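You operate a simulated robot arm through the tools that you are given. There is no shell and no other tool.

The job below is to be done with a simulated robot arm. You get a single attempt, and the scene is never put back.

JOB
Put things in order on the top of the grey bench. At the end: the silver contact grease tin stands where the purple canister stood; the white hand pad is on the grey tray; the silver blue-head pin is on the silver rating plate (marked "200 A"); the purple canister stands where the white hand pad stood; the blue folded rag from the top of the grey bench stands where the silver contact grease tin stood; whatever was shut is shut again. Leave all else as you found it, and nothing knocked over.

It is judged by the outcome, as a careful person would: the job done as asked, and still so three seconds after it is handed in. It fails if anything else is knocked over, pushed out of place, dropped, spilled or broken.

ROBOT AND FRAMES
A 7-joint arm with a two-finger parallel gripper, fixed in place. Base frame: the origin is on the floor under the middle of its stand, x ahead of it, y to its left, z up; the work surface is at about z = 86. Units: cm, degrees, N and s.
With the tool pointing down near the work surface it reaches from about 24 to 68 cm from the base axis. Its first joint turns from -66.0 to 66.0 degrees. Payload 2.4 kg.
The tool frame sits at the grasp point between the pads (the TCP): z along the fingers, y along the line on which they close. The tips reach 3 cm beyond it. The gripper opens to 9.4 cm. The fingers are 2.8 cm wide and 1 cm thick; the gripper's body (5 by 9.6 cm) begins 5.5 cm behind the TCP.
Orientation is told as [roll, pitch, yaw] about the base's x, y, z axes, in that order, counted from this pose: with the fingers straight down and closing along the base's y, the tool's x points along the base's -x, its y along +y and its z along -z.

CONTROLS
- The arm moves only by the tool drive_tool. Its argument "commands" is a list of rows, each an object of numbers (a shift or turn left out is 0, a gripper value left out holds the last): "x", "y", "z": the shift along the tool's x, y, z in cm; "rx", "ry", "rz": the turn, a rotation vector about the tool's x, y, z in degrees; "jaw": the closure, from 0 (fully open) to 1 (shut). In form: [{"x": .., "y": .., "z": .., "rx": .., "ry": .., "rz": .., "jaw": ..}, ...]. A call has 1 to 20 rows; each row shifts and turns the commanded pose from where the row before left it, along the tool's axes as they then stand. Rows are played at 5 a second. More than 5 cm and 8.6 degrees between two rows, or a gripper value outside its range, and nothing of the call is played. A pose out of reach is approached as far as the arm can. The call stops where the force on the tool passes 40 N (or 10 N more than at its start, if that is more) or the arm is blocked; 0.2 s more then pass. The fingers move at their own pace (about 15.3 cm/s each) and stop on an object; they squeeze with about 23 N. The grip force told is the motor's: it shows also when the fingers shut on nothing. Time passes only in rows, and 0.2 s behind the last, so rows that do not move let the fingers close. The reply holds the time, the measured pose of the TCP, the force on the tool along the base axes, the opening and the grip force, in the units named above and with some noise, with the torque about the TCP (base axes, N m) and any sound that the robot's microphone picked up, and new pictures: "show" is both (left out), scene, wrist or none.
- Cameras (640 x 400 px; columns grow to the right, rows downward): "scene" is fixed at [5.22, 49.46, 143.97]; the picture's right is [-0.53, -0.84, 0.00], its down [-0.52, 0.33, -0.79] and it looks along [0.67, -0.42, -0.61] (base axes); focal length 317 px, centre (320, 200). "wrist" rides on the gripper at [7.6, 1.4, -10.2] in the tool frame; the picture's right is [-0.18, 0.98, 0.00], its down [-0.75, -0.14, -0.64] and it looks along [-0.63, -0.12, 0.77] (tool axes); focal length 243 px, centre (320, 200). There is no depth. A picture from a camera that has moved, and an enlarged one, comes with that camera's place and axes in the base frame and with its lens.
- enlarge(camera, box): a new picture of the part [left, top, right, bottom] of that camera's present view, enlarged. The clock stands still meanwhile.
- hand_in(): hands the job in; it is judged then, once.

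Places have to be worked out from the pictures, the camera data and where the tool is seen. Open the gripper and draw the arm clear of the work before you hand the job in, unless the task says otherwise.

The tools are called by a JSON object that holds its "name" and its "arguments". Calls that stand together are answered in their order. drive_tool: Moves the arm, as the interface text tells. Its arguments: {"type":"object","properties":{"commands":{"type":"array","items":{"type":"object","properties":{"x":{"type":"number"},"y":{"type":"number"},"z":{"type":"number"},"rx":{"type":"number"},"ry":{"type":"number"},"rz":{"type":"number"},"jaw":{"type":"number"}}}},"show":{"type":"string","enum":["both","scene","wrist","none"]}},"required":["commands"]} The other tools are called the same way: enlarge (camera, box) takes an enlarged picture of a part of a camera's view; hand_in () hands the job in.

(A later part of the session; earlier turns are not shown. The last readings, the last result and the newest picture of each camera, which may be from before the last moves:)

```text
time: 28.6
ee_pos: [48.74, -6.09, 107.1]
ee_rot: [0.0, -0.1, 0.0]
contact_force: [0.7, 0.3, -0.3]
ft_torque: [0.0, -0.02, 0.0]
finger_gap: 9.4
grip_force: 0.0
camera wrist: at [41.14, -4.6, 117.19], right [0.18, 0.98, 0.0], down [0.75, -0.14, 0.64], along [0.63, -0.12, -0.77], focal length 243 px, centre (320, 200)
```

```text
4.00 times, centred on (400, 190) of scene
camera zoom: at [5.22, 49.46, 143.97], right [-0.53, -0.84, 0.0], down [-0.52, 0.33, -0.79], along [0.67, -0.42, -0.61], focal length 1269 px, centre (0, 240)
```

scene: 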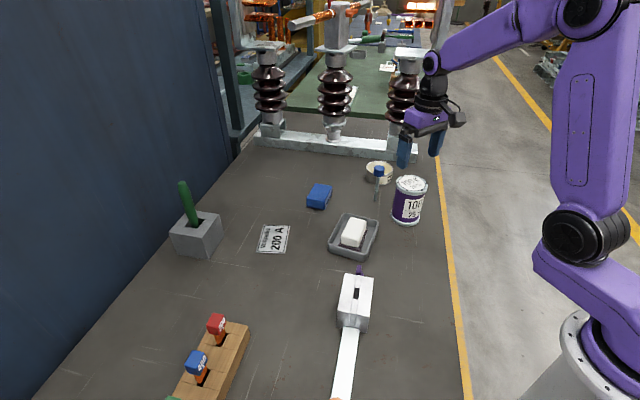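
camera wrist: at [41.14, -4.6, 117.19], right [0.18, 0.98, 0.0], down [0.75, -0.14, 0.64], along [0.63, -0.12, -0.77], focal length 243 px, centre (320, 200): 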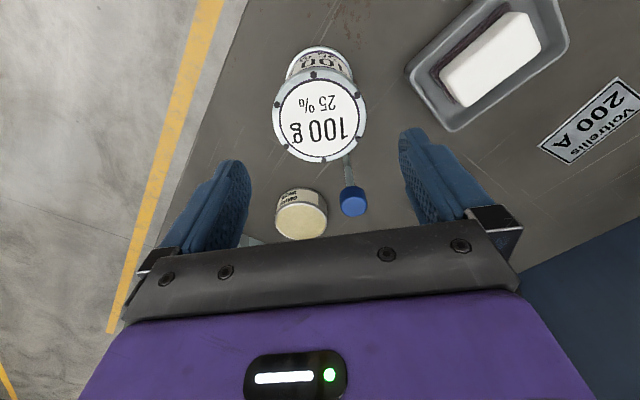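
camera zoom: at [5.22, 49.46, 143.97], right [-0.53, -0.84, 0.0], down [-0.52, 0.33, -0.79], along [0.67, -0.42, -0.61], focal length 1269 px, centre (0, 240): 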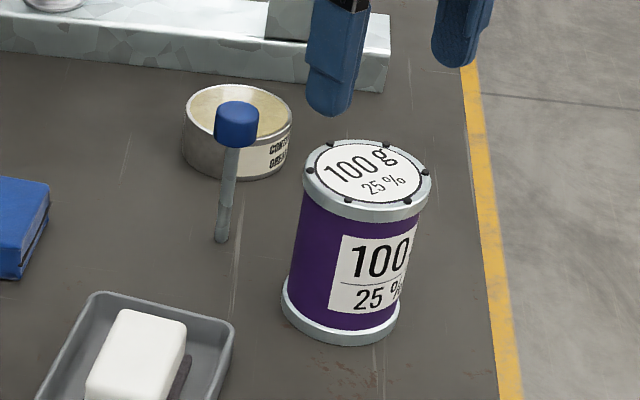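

The canister stands upright where the pad was. Next I'll take the pin, which also frees the approach to the tin; a closer look first.

{"name": "enlarge", "arguments": {"camera": "wrist", "box": [270, 140, 400, 240]}}

{"name": "enlarge", "arguments": {"camera": "scene", "box": [360, 155, 400, 205]}}

```text
4.00 times, centred on (335, 190) of wrist
camera zoom: at [41.14, -4.6, 117.19], right [0.18, 0.98, 0.0], down [0.75, -0.14, 0.64], along [0.63, -0.12, -0.77], focal length 970 px, centre (260, 240)
```

zoom: 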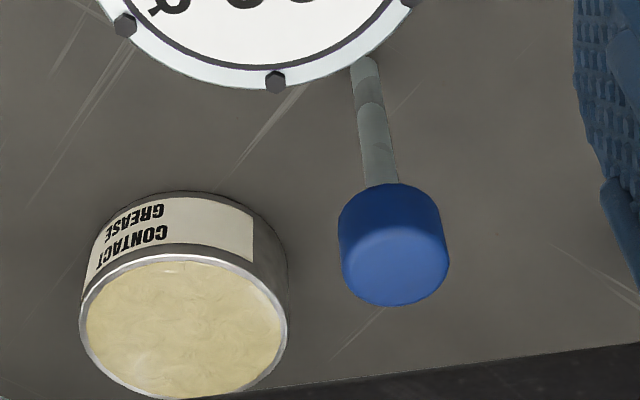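

```text
8.00 times, centred on (380, 180) of scene
camera zoom: at [5.22, 49.46, 143.97], right [-0.53, -0.84, 0.0], down [-0.52, 0.33, -0.79], along [0.67, -0.42, -0.61], focal length 2538 px, centre (-160, 360)
```

zoom: 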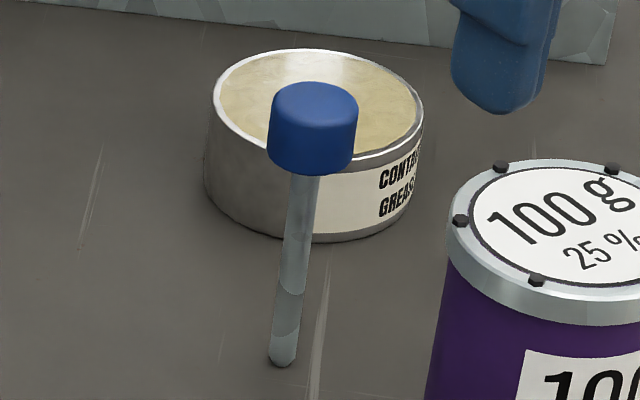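

The pin is vertical, near (59.3,−4.1), with its head from z≈95 to 97 and ≈3 cm across, and no collar or socket visible at its foot. I'll move above it and check the alignment precisely.

{"name": "drive_tool", "arguments": {"commands": [{"x": -3.5, "y": 0.7}, {"x": -3.5, "y": 0.7}, {"x": -3.5, "y": 0.6}, {"z": 2}, {"z": 1}, {"z": 0}], "show": "both"}}

{"name": "enlarge", "arguments": {"camera": "wrist", "box": [260, 80, 380, 200]}}

{"name": "enlarge", "arguments": {"camera": "scene", "box": [350, 110, 450, 210]}}

```text
time: 30.0
ee_pos: [59.24, -4.07, 103.84]
ee_rot: [0.0, 0.0, 0.0]
contact_force: [0.1, 0.4, -0.5]
ft_torque: [0.0, -0.04, -0.02]
finger_gap: 9.43
grip_force: 0.3
camera wrist: at [51.58, -2.63, 114.05], right [0.18, 0.98, 0.0], down [0.75, -0.14, 0.64], along [0.63, -0.12, -0.77], focal length 243 px, centre (320, 200)
```

scene: 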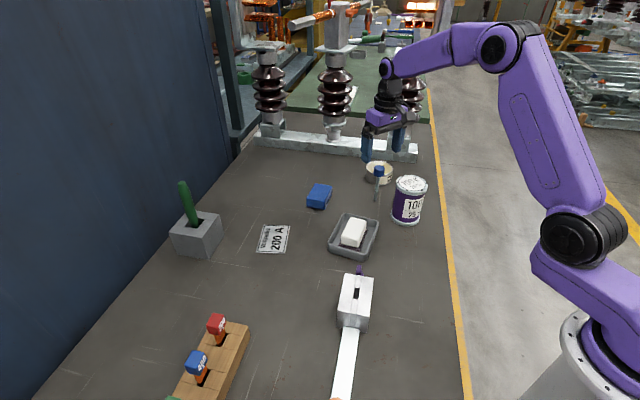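
wrist: 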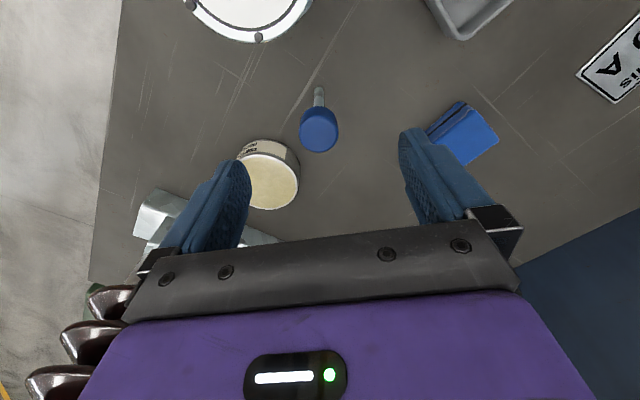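

```text
3.33 times, centred on (320, 140) of wrist
camera zoom: at [51.58, -2.63, 114.05], right [0.18, 0.98, 0.0], down [0.75, -0.14, 0.64], along [0.63, -0.12, -0.77], focal length 809 px, centre (320, 400)
```

zoom: 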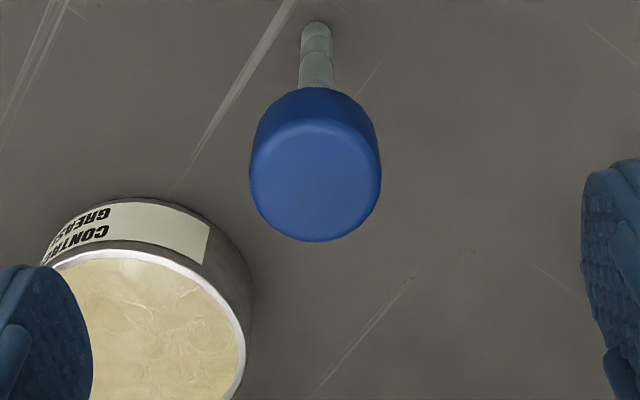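

```text
4.00 times, centred on (400, 160) of scene
camera zoom: at [5.22, 49.46, 143.97], right [-0.53, -0.84, 0.0], down [-0.52, 0.33, -0.79], along [0.67, -0.42, -0.61], focal length 1269 px, centre (0, 360)
```

zoom: 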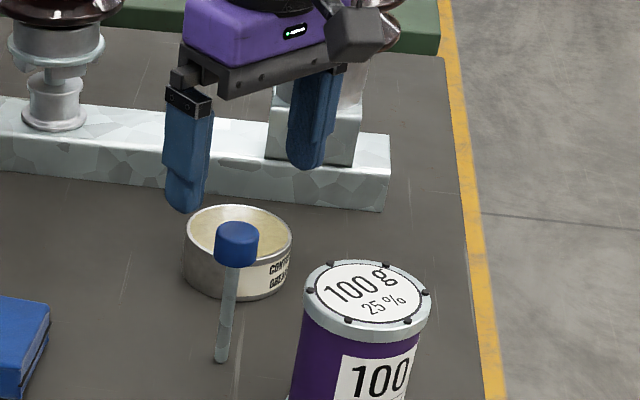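

The pin is at ≈(59.4,−4.2), centred to within 0.2 cm. I'll correct, lower so the pads span the head, and close most of the way to check symmetry.

{"name": "drive_tool", "arguments": {"commands": [{"x": -0.13, "y": -0.1}, {"z": 3}, {"z": 3}, {"z": 1.8}, {"jaw": 0.3}, {"jaw": 0.55}, {"z": 0}, {"z": 0}], "show": "both"}}

{"name": "enlarge", "arguments": {"camera": "wrist", "box": [220, 80, 420, 240]}}

{"name": "enlarge", "arguments": {"camera": "scene", "box": [350, 130, 430, 210]}}

```text
time: 31.8
ee_pos: [59.35, -4.26, 96.04]
ee_rot: [0.0, 0.0, 0.0]
contact_force: [0.6, -0.4, 0.0]
ft_torque: [0.01, -0.02, 0.01]
finger_gap: 4.22
grip_force: 0.1
camera wrist: at [51.69, -2.84, 106.23], right [0.18, 0.98, 0.0], down [0.75, -0.14, 0.64], along [0.63, -0.12, -0.77], focal length 243 px, centre (320, 200)
```

scene: 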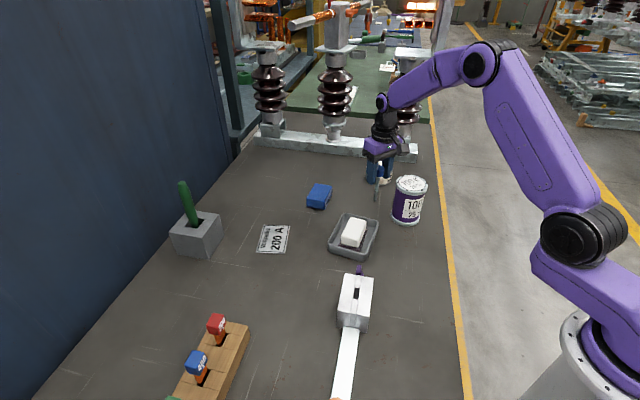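
wrist: 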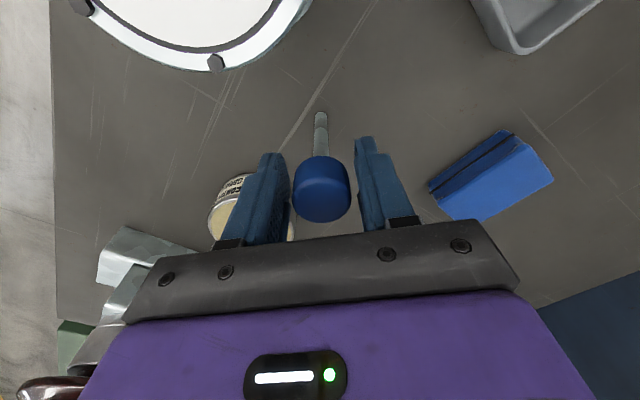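

```text
2.50 times, centred on (320, 160) of wrist
camera zoom: at [51.69, -2.84, 106.23], right [0.18, 0.98, 0.0], down [0.75, -0.14, 0.64], along [0.63, -0.12, -0.77], focal length 606 px, centre (320, 300)
```

zoom: 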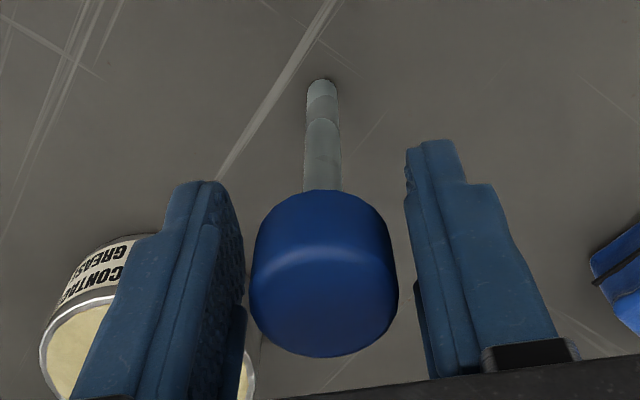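

```text
5.00 times, centred on (390, 170) of scene
camera zoom: at [5.22, 49.46, 143.97], right [-0.53, -0.84, 0.0], down [-0.52, 0.33, -0.79], along [0.67, -0.42, -0.61], focal length 1587 px, centre (-30, 350)
```

zoom: 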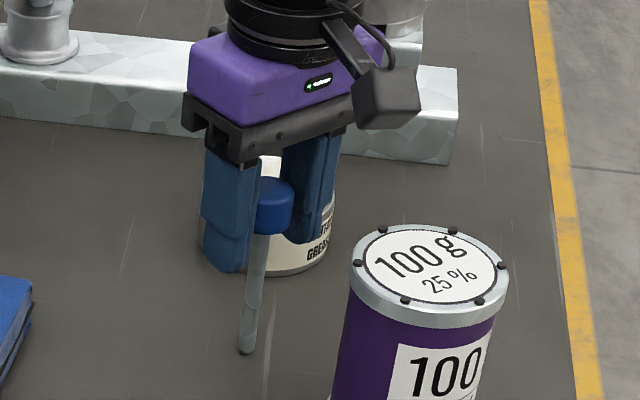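

The head sits centrally between the pads. Closing slowly.

{"name": "drive_tool", "arguments": {"commands": [{"y": 0.05, "jaw": 0.6}, {"jaw": 0.64}, {"jaw": 0.68}, {"jaw": 1}, {"jaw": 1}, {"jaw": 1}], "show": "wrist"}}

{"name": "enlarge", "arguments": {"camera": "scene", "box": [350, 130, 430, 210]}}

```text
time: 33.2
ee_pos: [59.34, -4.28, 96.07]
ee_rot: [0.1, 0.0, 0.0]
contact_force: [0.4, 0.3, -0.3]
ft_torque: [-0.06, -0.01, -0.01]
finger_gap: 2.9
grip_force: 22.9
camera wrist: at [51.73, -2.77, 106.26], right [0.18, 0.98, 0.0], down [0.75, -0.14, 0.64], along [0.63, -0.12, -0.77], focal length 243 px, centre (320, 200)
```

wrist: 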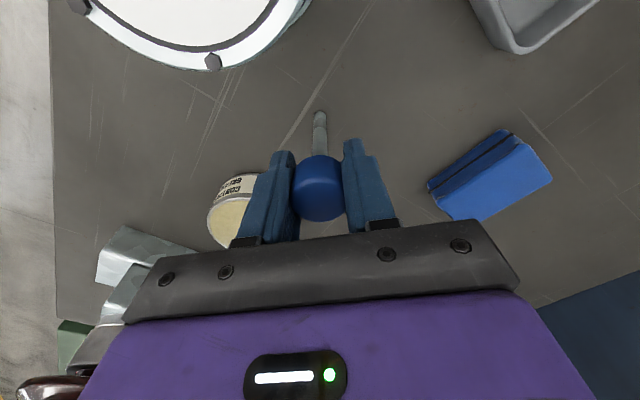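

```text
5.00 times, centred on (390, 170) of scene
camera zoom: at [5.22, 49.46, 143.97], right [-0.53, -0.84, 0.0], down [-0.52, 0.33, -0.79], along [0.67, -0.42, -0.61], focal length 1587 px, centre (-30, 350)
```

zoom: 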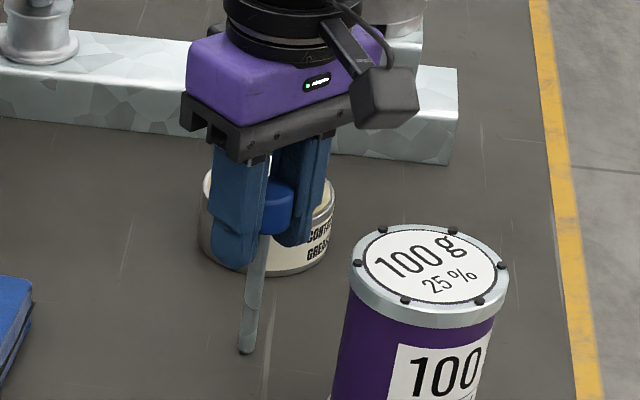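

Head gripped (2.9 cm). I'll lift 3 cm gently and see how much shaft comes out and with what force.

{"name": "drive_tool", "arguments": {"commands": [{"z": -0.3}, {"z": -0.7}, {"z": -1}, {"z": -1}, {"z": 0}], "show": "wrist"}}

{"name": "enlarge", "arguments": {"camera": "scene", "box": [350, 130, 430, 210]}}

{"name": "enlarge", "arguments": {"camera": "wrist", "box": [270, 80, 370, 180]}}

```text
time: 34.4
ee_pos: [59.3, -4.26, 99.11]
ee_rot: [0.1, -0.1, -0.1]
contact_force: [-0.4, -0.5, -1.6]
ft_torque: [0.02, 0.0, -0.01]
finger_gap: 2.95
grip_force: 23.1
camera wrist: at [51.66, -2.77, 109.26], right [0.18, 0.98, 0.0], down [0.75, -0.14, 0.64], along [0.63, -0.12, -0.77], focal length 243 px, centre (320, 200)
```

wrist: 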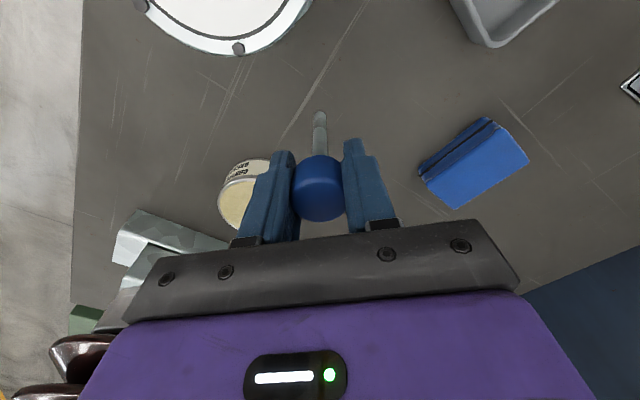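

```text
5.00 times, centred on (390, 170) of scene
camera zoom: at [5.22, 49.46, 143.97], right [-0.53, -0.84, 0.0], down [-0.52, 0.33, -0.79], along [0.67, -0.42, -0.61], focal length 1587 px, centre (-30, 350)
```

zoom: 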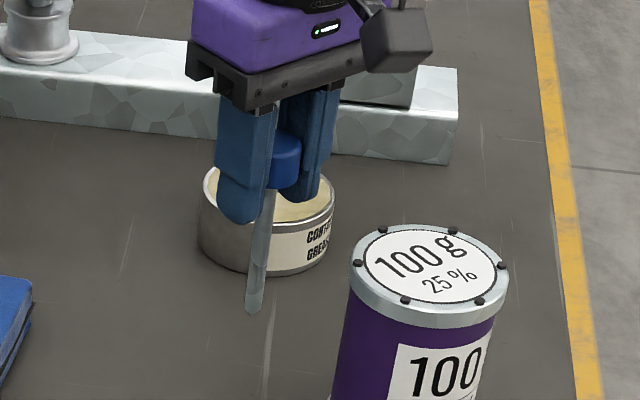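

```text
4.00 times, centred on (320, 130) of wrist
camera zoom: at [51.66, -2.77, 109.26], right [0.18, 0.98, 0.0], down [0.75, -0.14, 0.64], along [0.63, -0.12, -0.77], focal length 970 px, centre (320, 480)
```

zoom: 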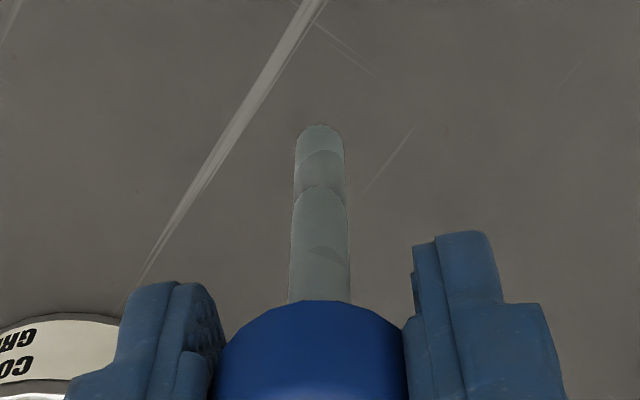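

The pin was free-standing on a flat foot (no hole, weight ≈1.5 N), so I'll set it upright on the plate. Lifting higher and carrying it toward the plate at ≈(60.3,28.5).

{"name": "drive_tool", "arguments": {"commands": [{"z": -2}, {"z": -4}, {"y": 2.0}, {"y": 3.2}, {"y": 3.2}, {"y": 3.2}, {"y": 3.2}, {"y": 3.2}, {"y": 3.2}, {"y": 3.2}, {"y": 3.2}, {"y": 2.5}, {"y": 1.5}, {"z": 0}, {"z": 0}], "show": "both"}}

{"name": "enlarge", "arguments": {"camera": "wrist", "box": [220, 20, 420, 180]}}

{"name": "enlarge", "arguments": {"camera": "scene", "box": [220, 160, 330, 270]}}

```text
time: 37.6
ee_pos: [59.47, 27.42, 104.99]
ee_rot: [0.0, 0.0, 0.0]
contact_force: [0.5, 0.4, -1.8]
ft_torque: [0.02, 0.01, -0.01]
finger_gap: 2.92
grip_force: 23.0
camera wrist: at [51.68, 28.81, 115.24], right [0.18, 0.98, 0.0], down [0.75, -0.14, 0.64], along [0.63, -0.12, -0.77], focal length 243 px, centre (320, 200)
```

scene: 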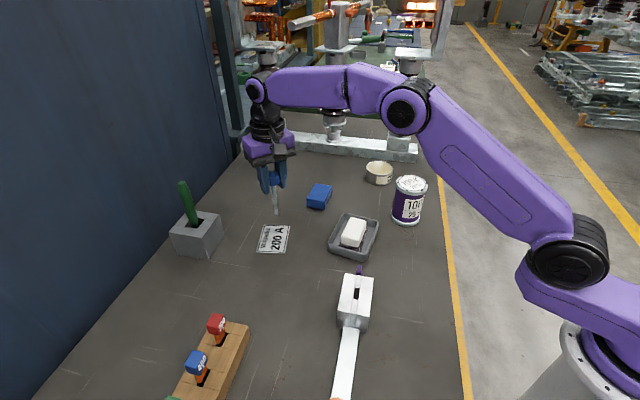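
wrist: 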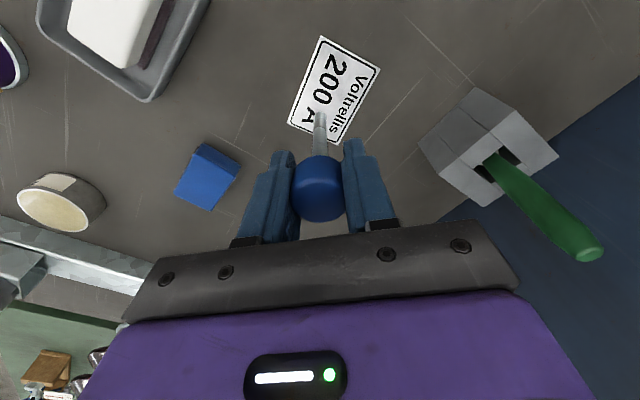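

```text
2.50 times, centred on (320, 100) of wrist
camera zoom: at [51.68, 28.81, 115.24], right [0.18, 0.98, 0.0], down [0.75, -0.14, 0.64], along [0.63, -0.12, -0.77], focal length 606 px, centre (320, 450)
```

zoom: 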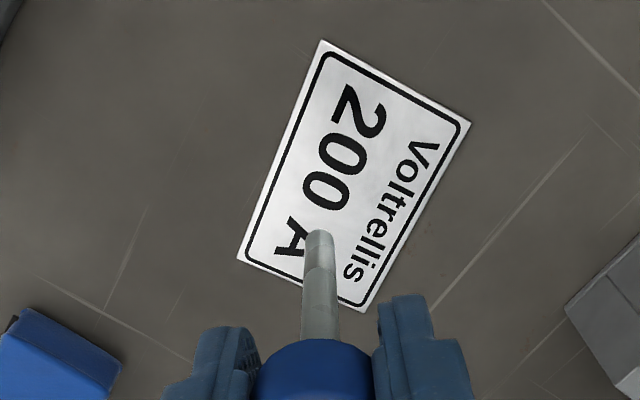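

```text
3.64 times, centred on (275, 215) of scene
camera zoom: at [5.22, 49.46, 143.97], right [-0.53, -0.84, 0.0], down [-0.52, 0.33, -0.79], along [0.67, -0.42, -0.61], focal length 1154 px, centre (484, 146)
```

zoom: 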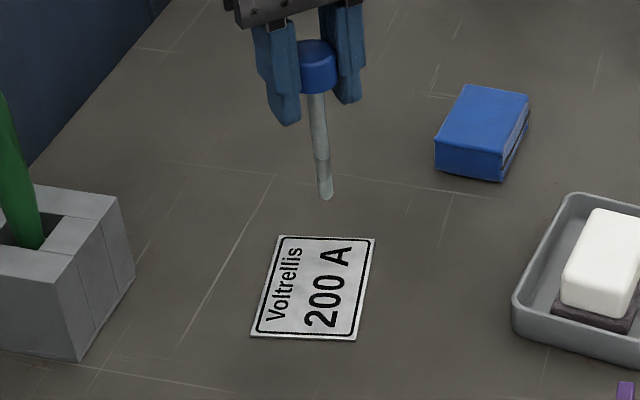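

The plate centre is confirmed at (60.7,28.4); the pin hasn't shifted in the grip. I'll centre over the plate and lower to about 0.5 cm above it.

{"name": "drive_tool", "arguments": {"commands": [{"x": -1.0, "y": 1.0}, {"z": 3}, {"z": 3}, {"z": 1.5}, {"z": 0.6}, {"z": 0}, {"z": 0}], "show": "both"}}

{"name": "enlarge", "arguments": {"camera": "scene", "box": [220, 160, 330, 270]}}

{"name": "enlarge", "arguments": {"camera": "wrist", "box": [220, 20, 420, 180]}}

```text
time: 39.2
ee_pos: [60.18, 28.23, 97.05]
ee_rot: [-0.1, -0.1, 0.1]
contact_force: [-0.2, -0.3, -2.5]
ft_torque: [-0.03, -0.04, 0.04]
finger_gap: 2.92
grip_force: 22.7
camera wrist: at [52.5, 29.73, 107.21], right [0.18, 0.98, 0.0], down [0.75, -0.14, 0.64], along [0.63, -0.12, -0.77], focal length 243 px, centre (320, 200)
```

scene: 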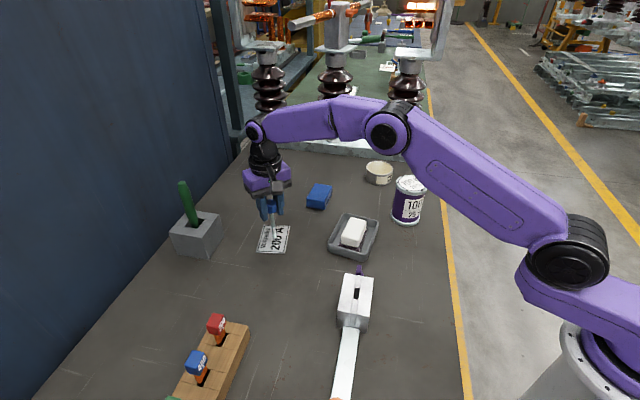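
wrist: 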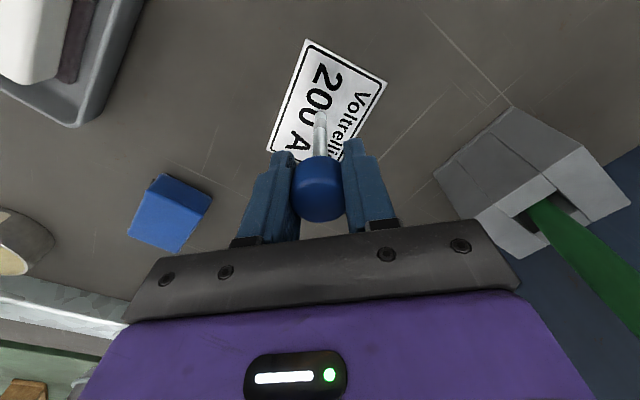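

```text
3.64 times, centred on (275, 215) of scene
camera zoom: at [5.22, 49.46, 143.97], right [-0.53, -0.84, 0.0], down [-0.52, 0.33, -0.79], along [0.67, -0.42, -0.61], focal length 1154 px, centre (484, 146)
```

zoom: 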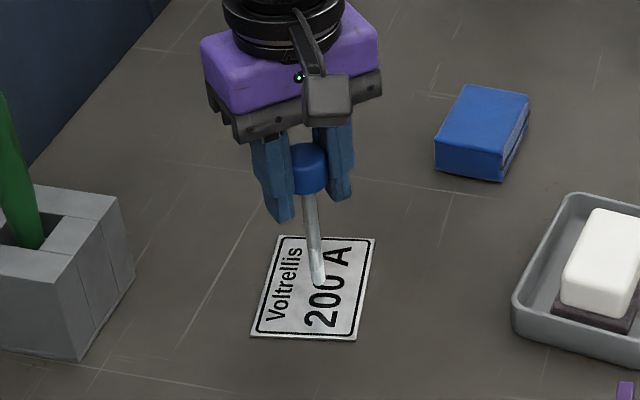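

```text
2.50 times, centred on (320, 100) of wrist
camera zoom: at [52.5, 29.73, 107.21], right [0.18, 0.98, 0.0], down [0.75, -0.14, 0.64], along [0.63, -0.12, -0.77], focal length 606 px, centre (320, 450)
```

zoom: 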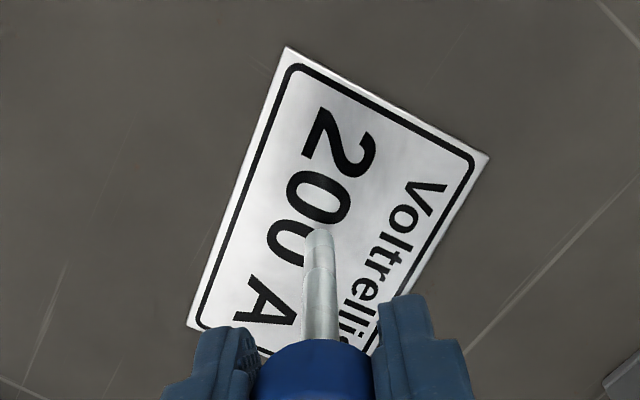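

The pin tip is over the plate's middle, about 0.8 cm above it. Lowering in fine steps until contact.

{"name": "drive_tool", "arguments": {"commands": [{"z": 0.4}, {"z": 0.15}, {"z": 0}], "show": "none"}}

```text
time: 40.0
ee_pos: [60.24, 28.2, 96.48]
ee_rot: [0.1, 0.0, 0.0]
contact_force: [-0.8, -0.2, -1.4]
ft_torque: [0.01, -0.01, 0.02]
finger_gap: 2.93
grip_force: 22.8
```

{"name": "drive_tool", "arguments": {"commands": [{"z": 0.1}, {"z": 0}], "show": "none"}}

```text
time: 40.6
ee_pos: [60.42, 28.33, 96.39]
ee_rot: [0.0, 0.0, 0.0]
contact_force: [0.7, 0.2, -1.7]
ft_torque: [0.01, 0.0, 0.01]
finger_gap: 2.95
grip_force: 23.2
```

{"name": "drive_tool", "arguments": {"commands": [{"z": 0.07}, {"z": 0}], "show": "none"}}

```text
time: 41.2
ee_pos: [60.3, 28.34, 96.31]
ee_rot: [0.0, -0.1, 0.0]
contact_force: [-1.6, -1.1, 5.7]
ft_torque: [-0.08, 0.2, 0.0]
finger_gap: 2.9
grip_force: 22.8
```

Contact made (+5.7 N). I'll back off 0.05 cm to relieve the preload and check the lateral forces are near zero.

{"name": "drive_tool", "arguments": {"commands": [{"z": -0.05}, {"z": 0}, {"z": 0}], "show": "wrist"}}

{"name": "enlarge", "arguments": {"camera": "scene", "box": [240, 180, 310, 260]}}

```text
time: 42.0
ee_pos: [60.26, 28.38, 96.38]
ee_rot: [0.0, -0.1, 0.0]
contact_force: [-0.1, -0.8, 7.2]
ft_torque: [-0.09, -0.05, 0.0]
finger_gap: 2.96
grip_force: 23.2
camera wrist: at [52.64, 29.84, 106.54], right [0.18, 0.98, 0.0], down [0.75, -0.14, 0.64], along [0.63, -0.12, -0.77], focal length 243 px, centre (320, 200)
```

wrist: 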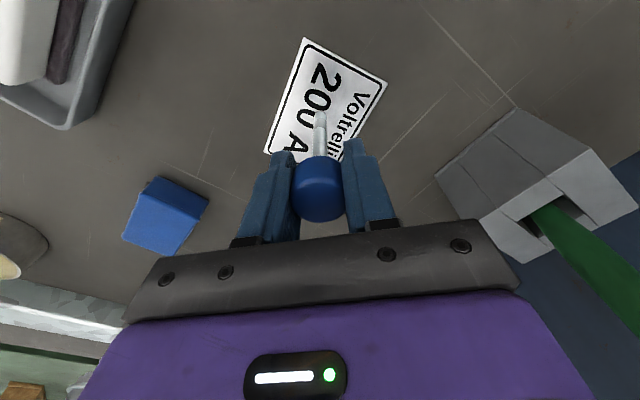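

```text
5.00 times, centred on (275, 220) of scene
camera zoom: at [5.21, 49.45, 143.97], right [-0.53, -0.84, 0.0], down [-0.52, 0.33, -0.79], along [0.67, -0.42, -0.61], focal length 1587 px, centre (545, 100)
```

zoom: 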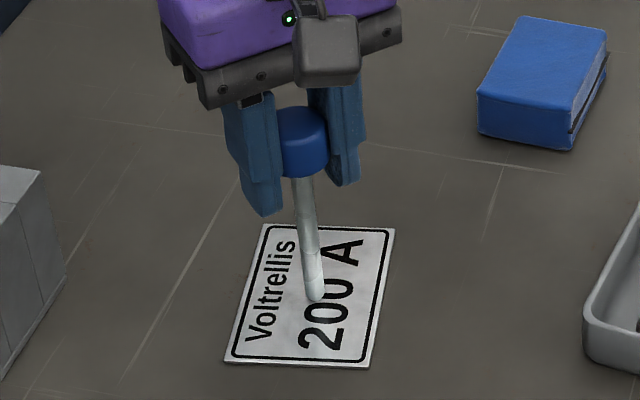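

{"name": "drive_tool", "arguments": {"commands": [{"z": -0.05}, {"z": 0}, {"z": 0}], "show": "none"}}

```text
time: 42.8
ee_pos: [60.41, 28.38, 96.4]
ee_rot: [0.0, 0.0, 0.0]
contact_force: [0.5, 0.9, 2.2]
ft_torque: [0.09, -0.1, -0.02]
finger_gap: 2.95
grip_force: 23.1
```

Light contact (≈2 N), no side load. Opening the jaws just slightly to see whether the pin stands by itself.

{"name": "drive_tool", "arguments": {"commands": [{"jaw": 0.67}, {"jaw": 0.655}, {"jaw": 0.64}, {"jaw": 0.64}, {"jaw": 0.64}], "show": "wrist"}}

{"name": "enlarge", "arguments": {"camera": "scene", "box": [240, 180, 310, 260]}}

{"name": "enlarge", "arguments": {"camera": "wrist", "box": [240, 80, 400, 240]}}

```text
time: 44.0
ee_pos: [60.26, 28.36, 96.44]
ee_rot: [0.0, 0.0, 0.1]
contact_force: [0.8, 0.5, 1.1]
ft_torque: [0.0, -0.02, 0.0]
finger_gap: 3.38
grip_force: 0.1
camera wrist: at [52.65, 29.82, 106.57], right [0.18, 0.98, 0.0], down [0.75, -0.14, 0.64], along [0.63, -0.12, -0.77], focal length 243 px, centre (320, 200)
```

wrist: 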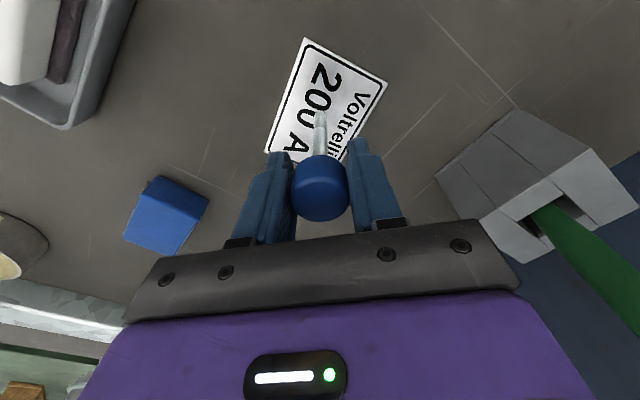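

```text
5.00 times, centred on (275, 220) of scene
camera zoom: at [5.22, 49.46, 143.97], right [-0.53, -0.84, 0.0], down [-0.52, 0.33, -0.79], along [0.67, -0.42, -0.61], focal length 1587 px, centre (545, 100)
```

zoom: 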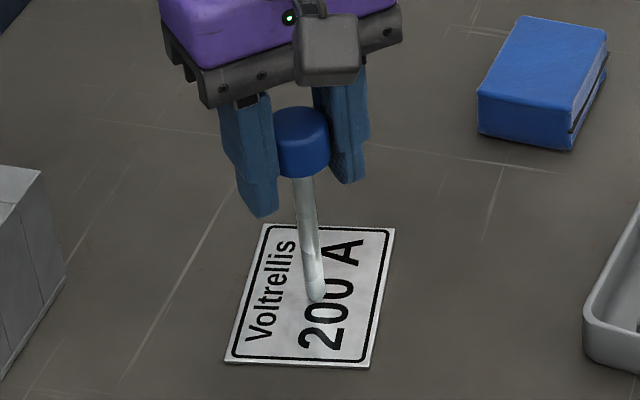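

```text
2.50 times, centred on (320, 160) of wrist
camera zoom: at [52.65, 29.82, 106.57], right [0.18, 0.98, 0.0], down [0.75, -0.14, 0.64], along [0.63, -0.12, -0.77], focal length 606 px, centre (320, 300)
```

zoom: 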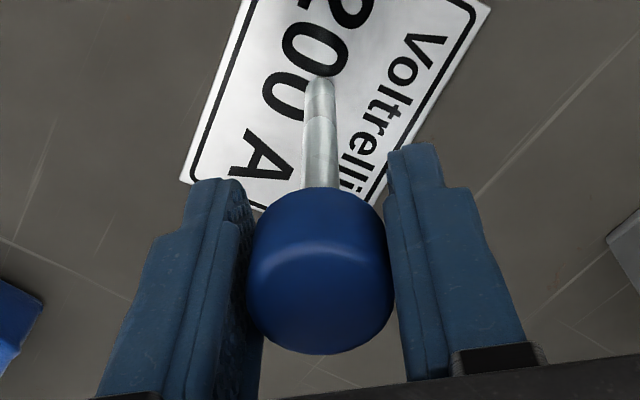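

The head now looks free of both pads. I'll open a little more to see whether the pin stays put.

{"name": "drive_tool", "arguments": {"commands": [{"jaw": 0.61}, {"jaw": 0.57}, {"jaw": 0.57}, {"jaw": 0.57}], "show": "wrist"}}

{"name": "enlarge", "arguments": {"camera": "wrist", "box": [240, 80, 400, 240]}}

{"name": "enlarge", "arguments": {"camera": "scene", "box": [240, 180, 310, 260]}}

```text
time: 45.0
ee_pos: [60.39, 28.24, 96.43]
ee_rot: [-0.1, 0.1, -0.1]
contact_force: [-0.2, -0.5, -0.3]
ft_torque: [0.0, 0.0, 0.02]
finger_gap: 4.04
grip_force: 0.2
camera wrist: at [52.65, 29.82, 106.57], right [0.18, 0.98, 0.0], down [0.75, -0.14, 0.64], along [0.63, -0.12, -0.77], focal length 243 px, centre (320, 200)
```

wrist: 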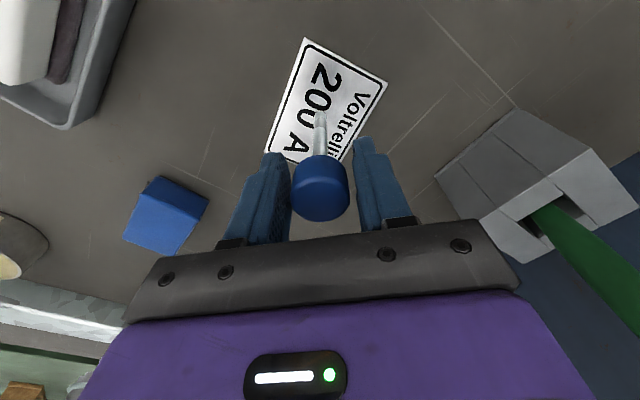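

```text
2.50 times, centred on (320, 160) of wrist
camera zoom: at [52.65, 29.82, 106.57], right [0.18, 0.98, 0.0], down [0.75, -0.14, 0.64], along [0.63, -0.12, -0.77], focal length 606 px, centre (320, 300)
```

zoom: 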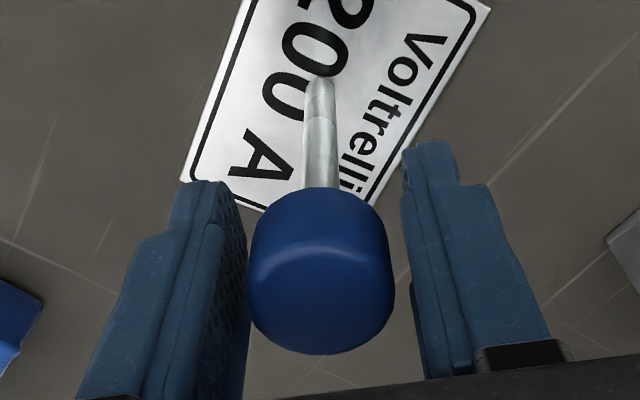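

```text
5.00 times, centred on (275, 220) of scene
camera zoom: at [5.22, 49.46, 143.97], right [-0.53, -0.84, 0.0], down [-0.52, 0.33, -0.79], along [0.67, -0.42, -0.61], focal length 1587 px, centre (545, 100)
```

zoom: 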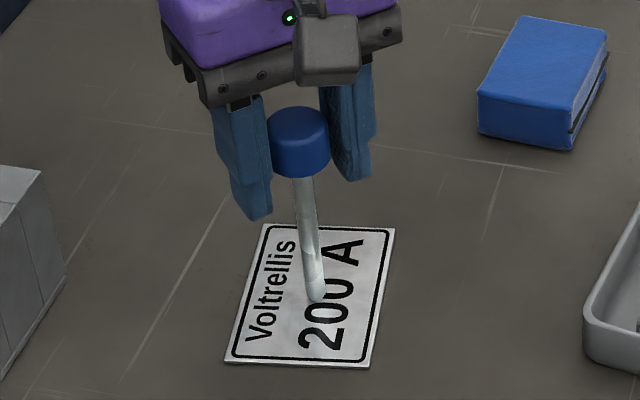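

The pin stands on its own: unchanged while the jaws moved away. Opening wide and rising straight up.

{"name": "drive_tool", "arguments": {"commands": [{"jaw": 0.45}, {"jaw": 0.3}, {"jaw": 0.2}, {"z": -0.5}, {"z": -1.5}, {"z": -3}, {"z": -4}, {"z": 0}], "show": "both"}}

{"name": "enlarge", "arguments": {"camera": "scene", "box": [240, 180, 310, 260]}}

```text
time: 46.8
ee_pos: [60.22, 28.34, 105.54]
ee_rot: [-0.1, 0.0, 0.0]
contact_force: [-0.6, -0.4, 0.3]
ft_torque: [-0.02, -0.01, 0.0]
finger_gap: 7.52
grip_force: 0.1
camera wrist: at [52.63, 29.81, 115.59], right [0.18, 0.98, 0.0], down [0.75, -0.14, 0.64], along [0.63, -0.12, -0.77], focal length 243 px, centre (320, 200)
```

scene: 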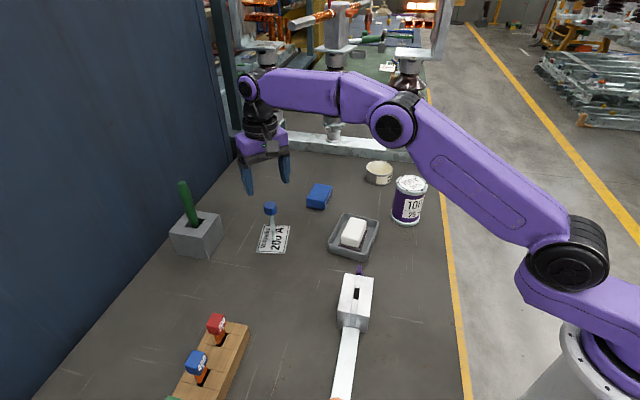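
wrist: 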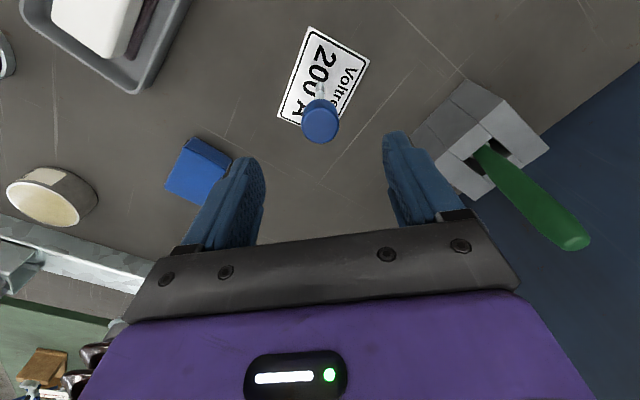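

```text
5.00 times, centred on (275, 220) of scene
camera zoom: at [5.22, 49.46, 143.97], right [-0.53, -0.84, 0.0], down [-0.52, 0.33, -0.79], along [0.67, -0.42, -0.61], focal length 1587 px, centre (545, 100)
```

zoom: 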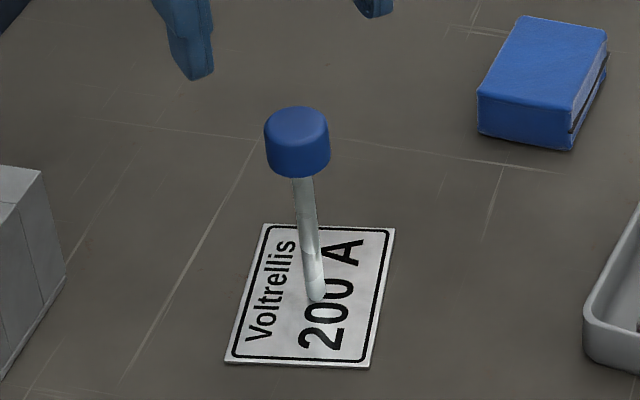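

The pin stands steady on the plate. Now the tin: since it is at the edge of reach (≈68.5 cm), I'll use a 12° outward tilt with the fingers closing along y, and keep that tilt throughout so the open tin stays level. Moving to a viewing pose with jaws fully open.

{"name": "drive_tool", "arguments": {"commands": [{"z": -2.5, "jaw": 0}, {"x": 0.36, "y": -4.3}, {"x": 0.36, "y": -4.3}, {"x": 0.36, "y": -4.3}, {"x": 0.36, "y": -4.3}, {"x": 0.36, "y": -4.3}, {"x": 0.36, "y": -4.3}, {"x": 0.36, "y": -4.3}, {"x": 0.36, "y": -4.3}, {"x": 0.36, "y": -4.3}, {"y": -1.5}, {"ry": -4}, {"ry": -4}, {"ry": -4}, {"z": 0}], "show": "both"}}

{"name": "enlarge", "arguments": {"camera": "wrist", "box": [230, 60, 390, 220]}}

```text
time: 50.0
ee_pos: [57.07, -11.83, 107.87]
ee_rot: [0.0, -12.1, 0.0]
contact_force: [0.1, 0.0, 1.0]
ft_torque: [-0.01, 0.03, 0.0]
finger_gap: 9.42
grip_force: 0.0
camera wrist: at [47.46, -10.38, 116.25], right [0.18, 0.98, 0.04], down [0.6, -0.14, 0.79], along [0.78, -0.12, -0.62], focal length 243 px, centre (320, 200)
```

scene: 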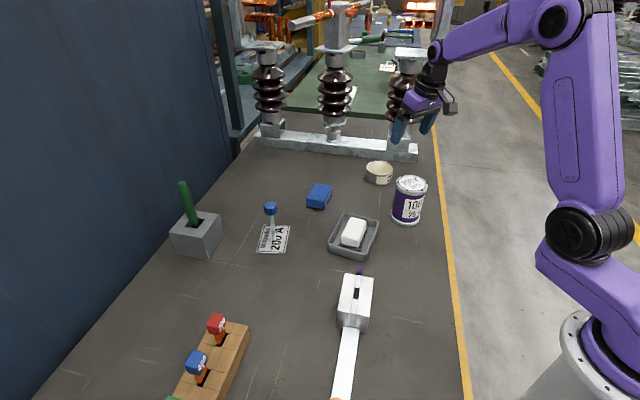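
wrist: 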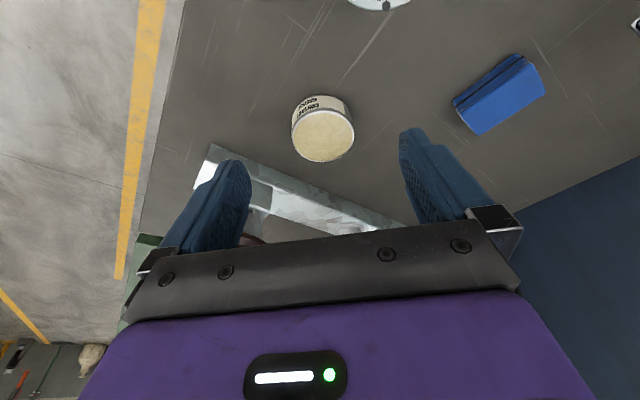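

```text
2.50 times, centred on (310, 140) of wrist
camera zoom: at [47.46, -10.38, 116.25], right [0.18, 0.98, 0.04], down [0.6, -0.14, 0.79], along [0.78, -0.12, -0.62], focal length 606 px, centre (345, 350)
```

zoom: 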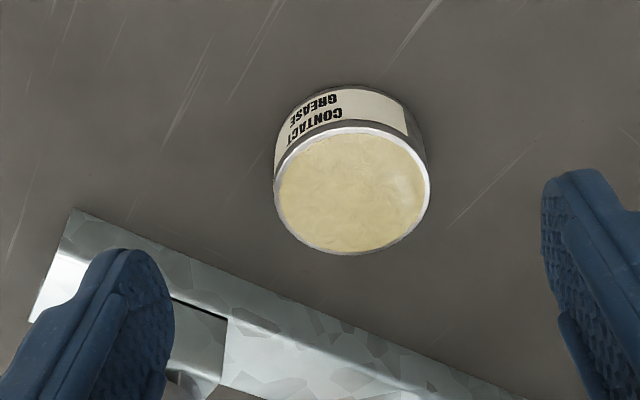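

Tin: centre ≈(67.5,−12.55), top z≈90, diameter ≈8.1 (0.65 cm clearance per side). I'll move above it with the tilt held and check the alignment.

{"name": "drive_tool", "arguments": {"commands": [{"x": -1.907, "y": -0.18, "z": 3.188}, {"x": -1.907, "y": -0.18, "z": 3.188}, {"x": -1.907, "y": -0.18, "z": 3.188}, {"x": -1.907, "y": -0.18, "z": 3.188}, {"z": 0}, {"z": 0}], "show": "both"}}

{"name": "enlarge", "arguments": {"camera": "wrist", "box": [200, 80, 440, 240]}}

{"name": "enlarge", "arguments": {"camera": "scene", "box": [340, 100, 440, 200]}}

```text
time: 51.4
ee_pos: [67.26, -12.46, 96.96]
ee_rot: [0.0, -12.1, 0.0]
contact_force: [-0.1, 0.0, 0.3]
ft_torque: [-0.04, -0.03, -0.01]
finger_gap: 9.41
grip_force: 0.0
camera wrist: at [57.66, -11.13, 105.34], right [0.18, 0.98, 0.04], down [0.6, -0.14, 0.78], along [0.78, -0.12, -0.62], focal length 243 px, centre (320, 200)
```

scene: 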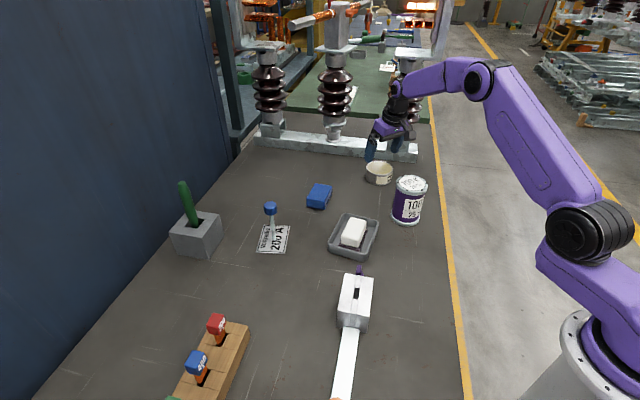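
wrist: 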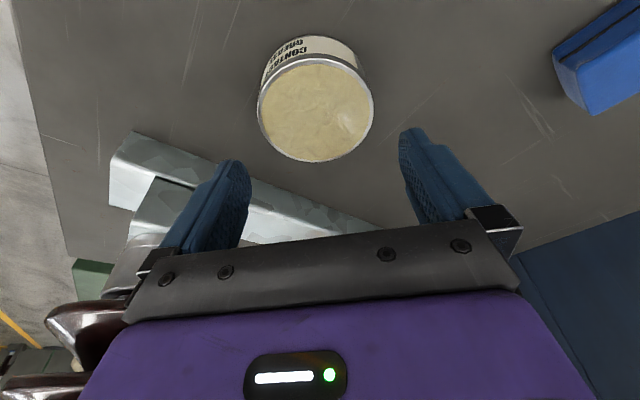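

```text
2.50 times, centred on (320, 160) of wrist
camera zoom: at [57.66, -11.13, 105.34], right [0.18, 0.98, 0.04], down [0.6, -0.14, 0.78], along [0.78, -0.12, -0.62], focal length 606 px, centre (320, 300)
```

zoom: 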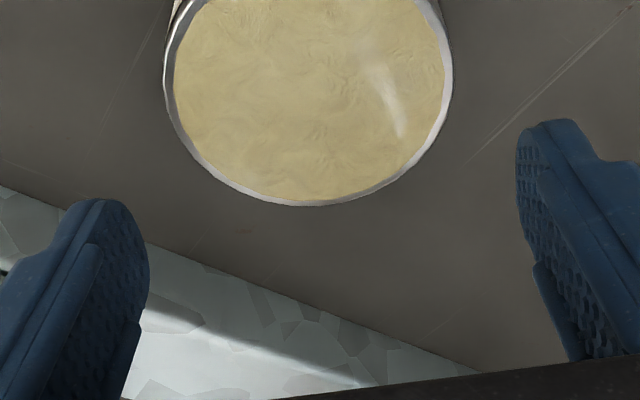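

```text
4.00 times, centred on (390, 150) of scene
camera zoom: at [5.22, 49.46, 143.97], right [-0.53, -0.84, 0.0], down [-0.52, 0.33, -0.79], along [0.67, -0.42, -0.61], focal length 1269 px, centre (40, 400)
```

zoom: 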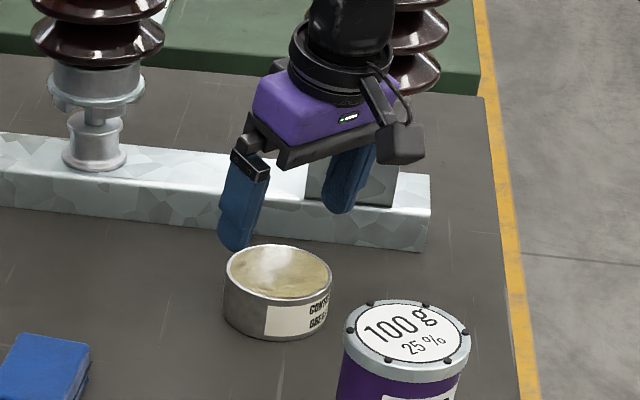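

Aligned to about 0.1 cm in the closing direction. Descending vertically over the tin in steps.

{"name": "drive_tool", "arguments": {"commands": [{"x": 0.419, "y": -0.07, "z": 1.956}, {"x": 0.419, "z": 1.956}, {"x": 0.21, "z": 0.978}, {"z": 0}], "show": "both"}}

{"name": "enlarge", "arguments": {"camera": "wrist", "box": [200, 50, 440, 240]}}

{"name": "enlarge", "arguments": {"camera": "scene", "box": [340, 110, 430, 200]}}

```text
time: 52.4
ee_pos: [67.22, -12.64, 92.02]
ee_rot: [-0.1, -12.1, 0.0]
contact_force: [0.3, 0.8, 0.3]
ft_torque: [-0.02, 0.0, -0.01]
finger_gap: 9.41
grip_force: 0.1
camera wrist: at [57.65, -11.14, 100.31], right [0.18, 0.98, 0.04], down [0.6, -0.14, 0.78], along [0.78, -0.12, -0.62], focal length 243 px, centre (320, 200)
```

scene: 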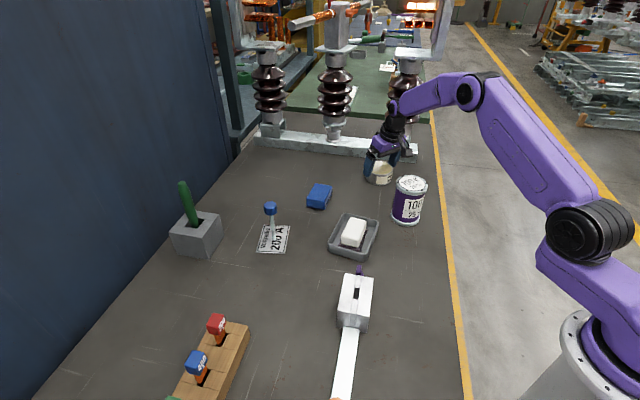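
wrist: 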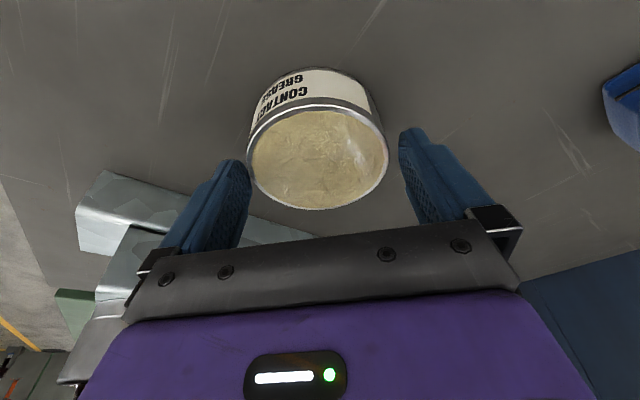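

```text
2.11 times, centred on (320, 145) of wrist
camera zoom: at [57.65, -11.14, 100.31], right [0.18, 0.98, 0.04], down [0.6, -0.14, 0.78], along [0.78, -0.12, -0.62], focal length 511 px, centre (320, 316)
```

zoom: 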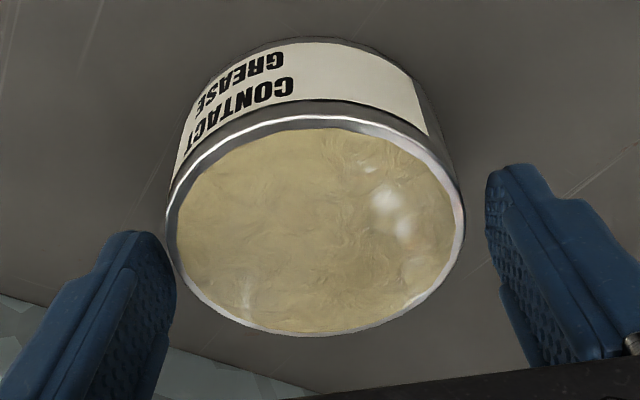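

```text
4.44 times, centred on (385, 155) of scene
camera zoom: at [5.22, 49.46, 143.97], right [-0.53, -0.84, 0.0], down [-0.52, 0.33, -0.79], along [0.67, -0.42, -0.61], focal length 1410 px, centre (31, 400)
```

zoom: 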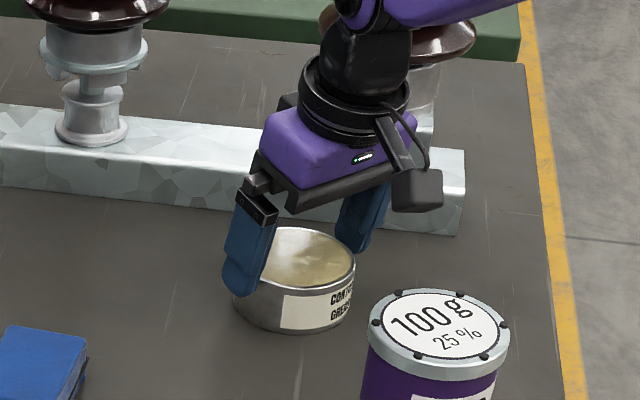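

The tin is centred between the fingers (rim at y ±4.0 cm against ±4.7 cm). Continuing down to grasp height.

{"name": "drive_tool", "arguments": {"commands": [{"x": 0.12, "z": 0.9}, {"x": 0.12, "z": 0.8}, {"x": 0.1, "z": 0.5}, {"z": 0}], "show": "both"}}

{"name": "enlarge", "arguments": {"camera": "scene", "box": [340, 110, 430, 200]}}

```text
time: 53.4
ee_pos: [67.51, -12.54, 89.75]
ee_rot: [0.0, -12.0, 0.0]
contact_force: [0.7, -0.4, 0.4]
ft_torque: [-0.01, -0.02, -0.03]
finger_gap: 9.4
grip_force: 0.0
camera wrist: at [57.76, -11.12, 98.02], right [0.18, 0.98, 0.04], down [0.6, -0.14, 0.78], along [0.78, -0.12, -0.62], focal length 243 px, centre (320, 200)
```

scene: 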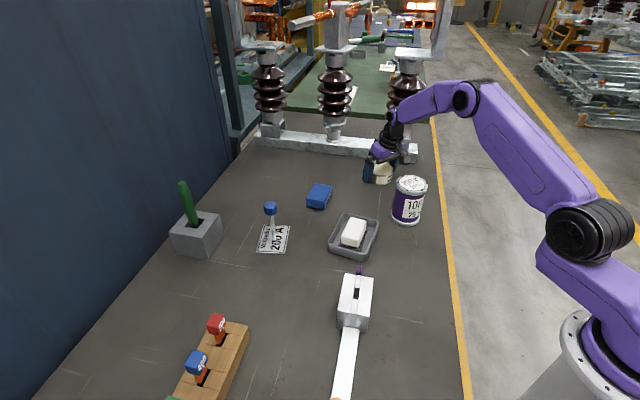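
wrist: 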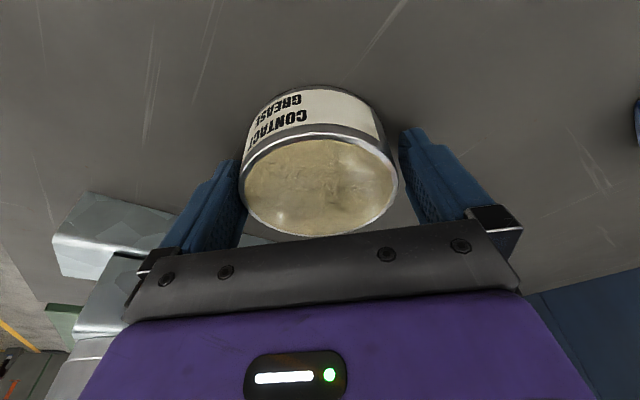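

```text
4.44 times, centred on (385, 155) of scene
camera zoom: at [5.22, 49.46, 143.97], right [-0.53, -0.84, 0.0], down [-0.52, 0.33, -0.79], along [0.67, -0.42, -0.61], focal length 1410 px, centre (31, 400)
```

zoom: 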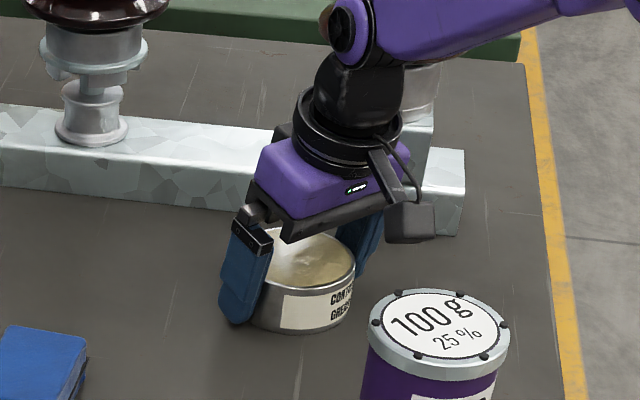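

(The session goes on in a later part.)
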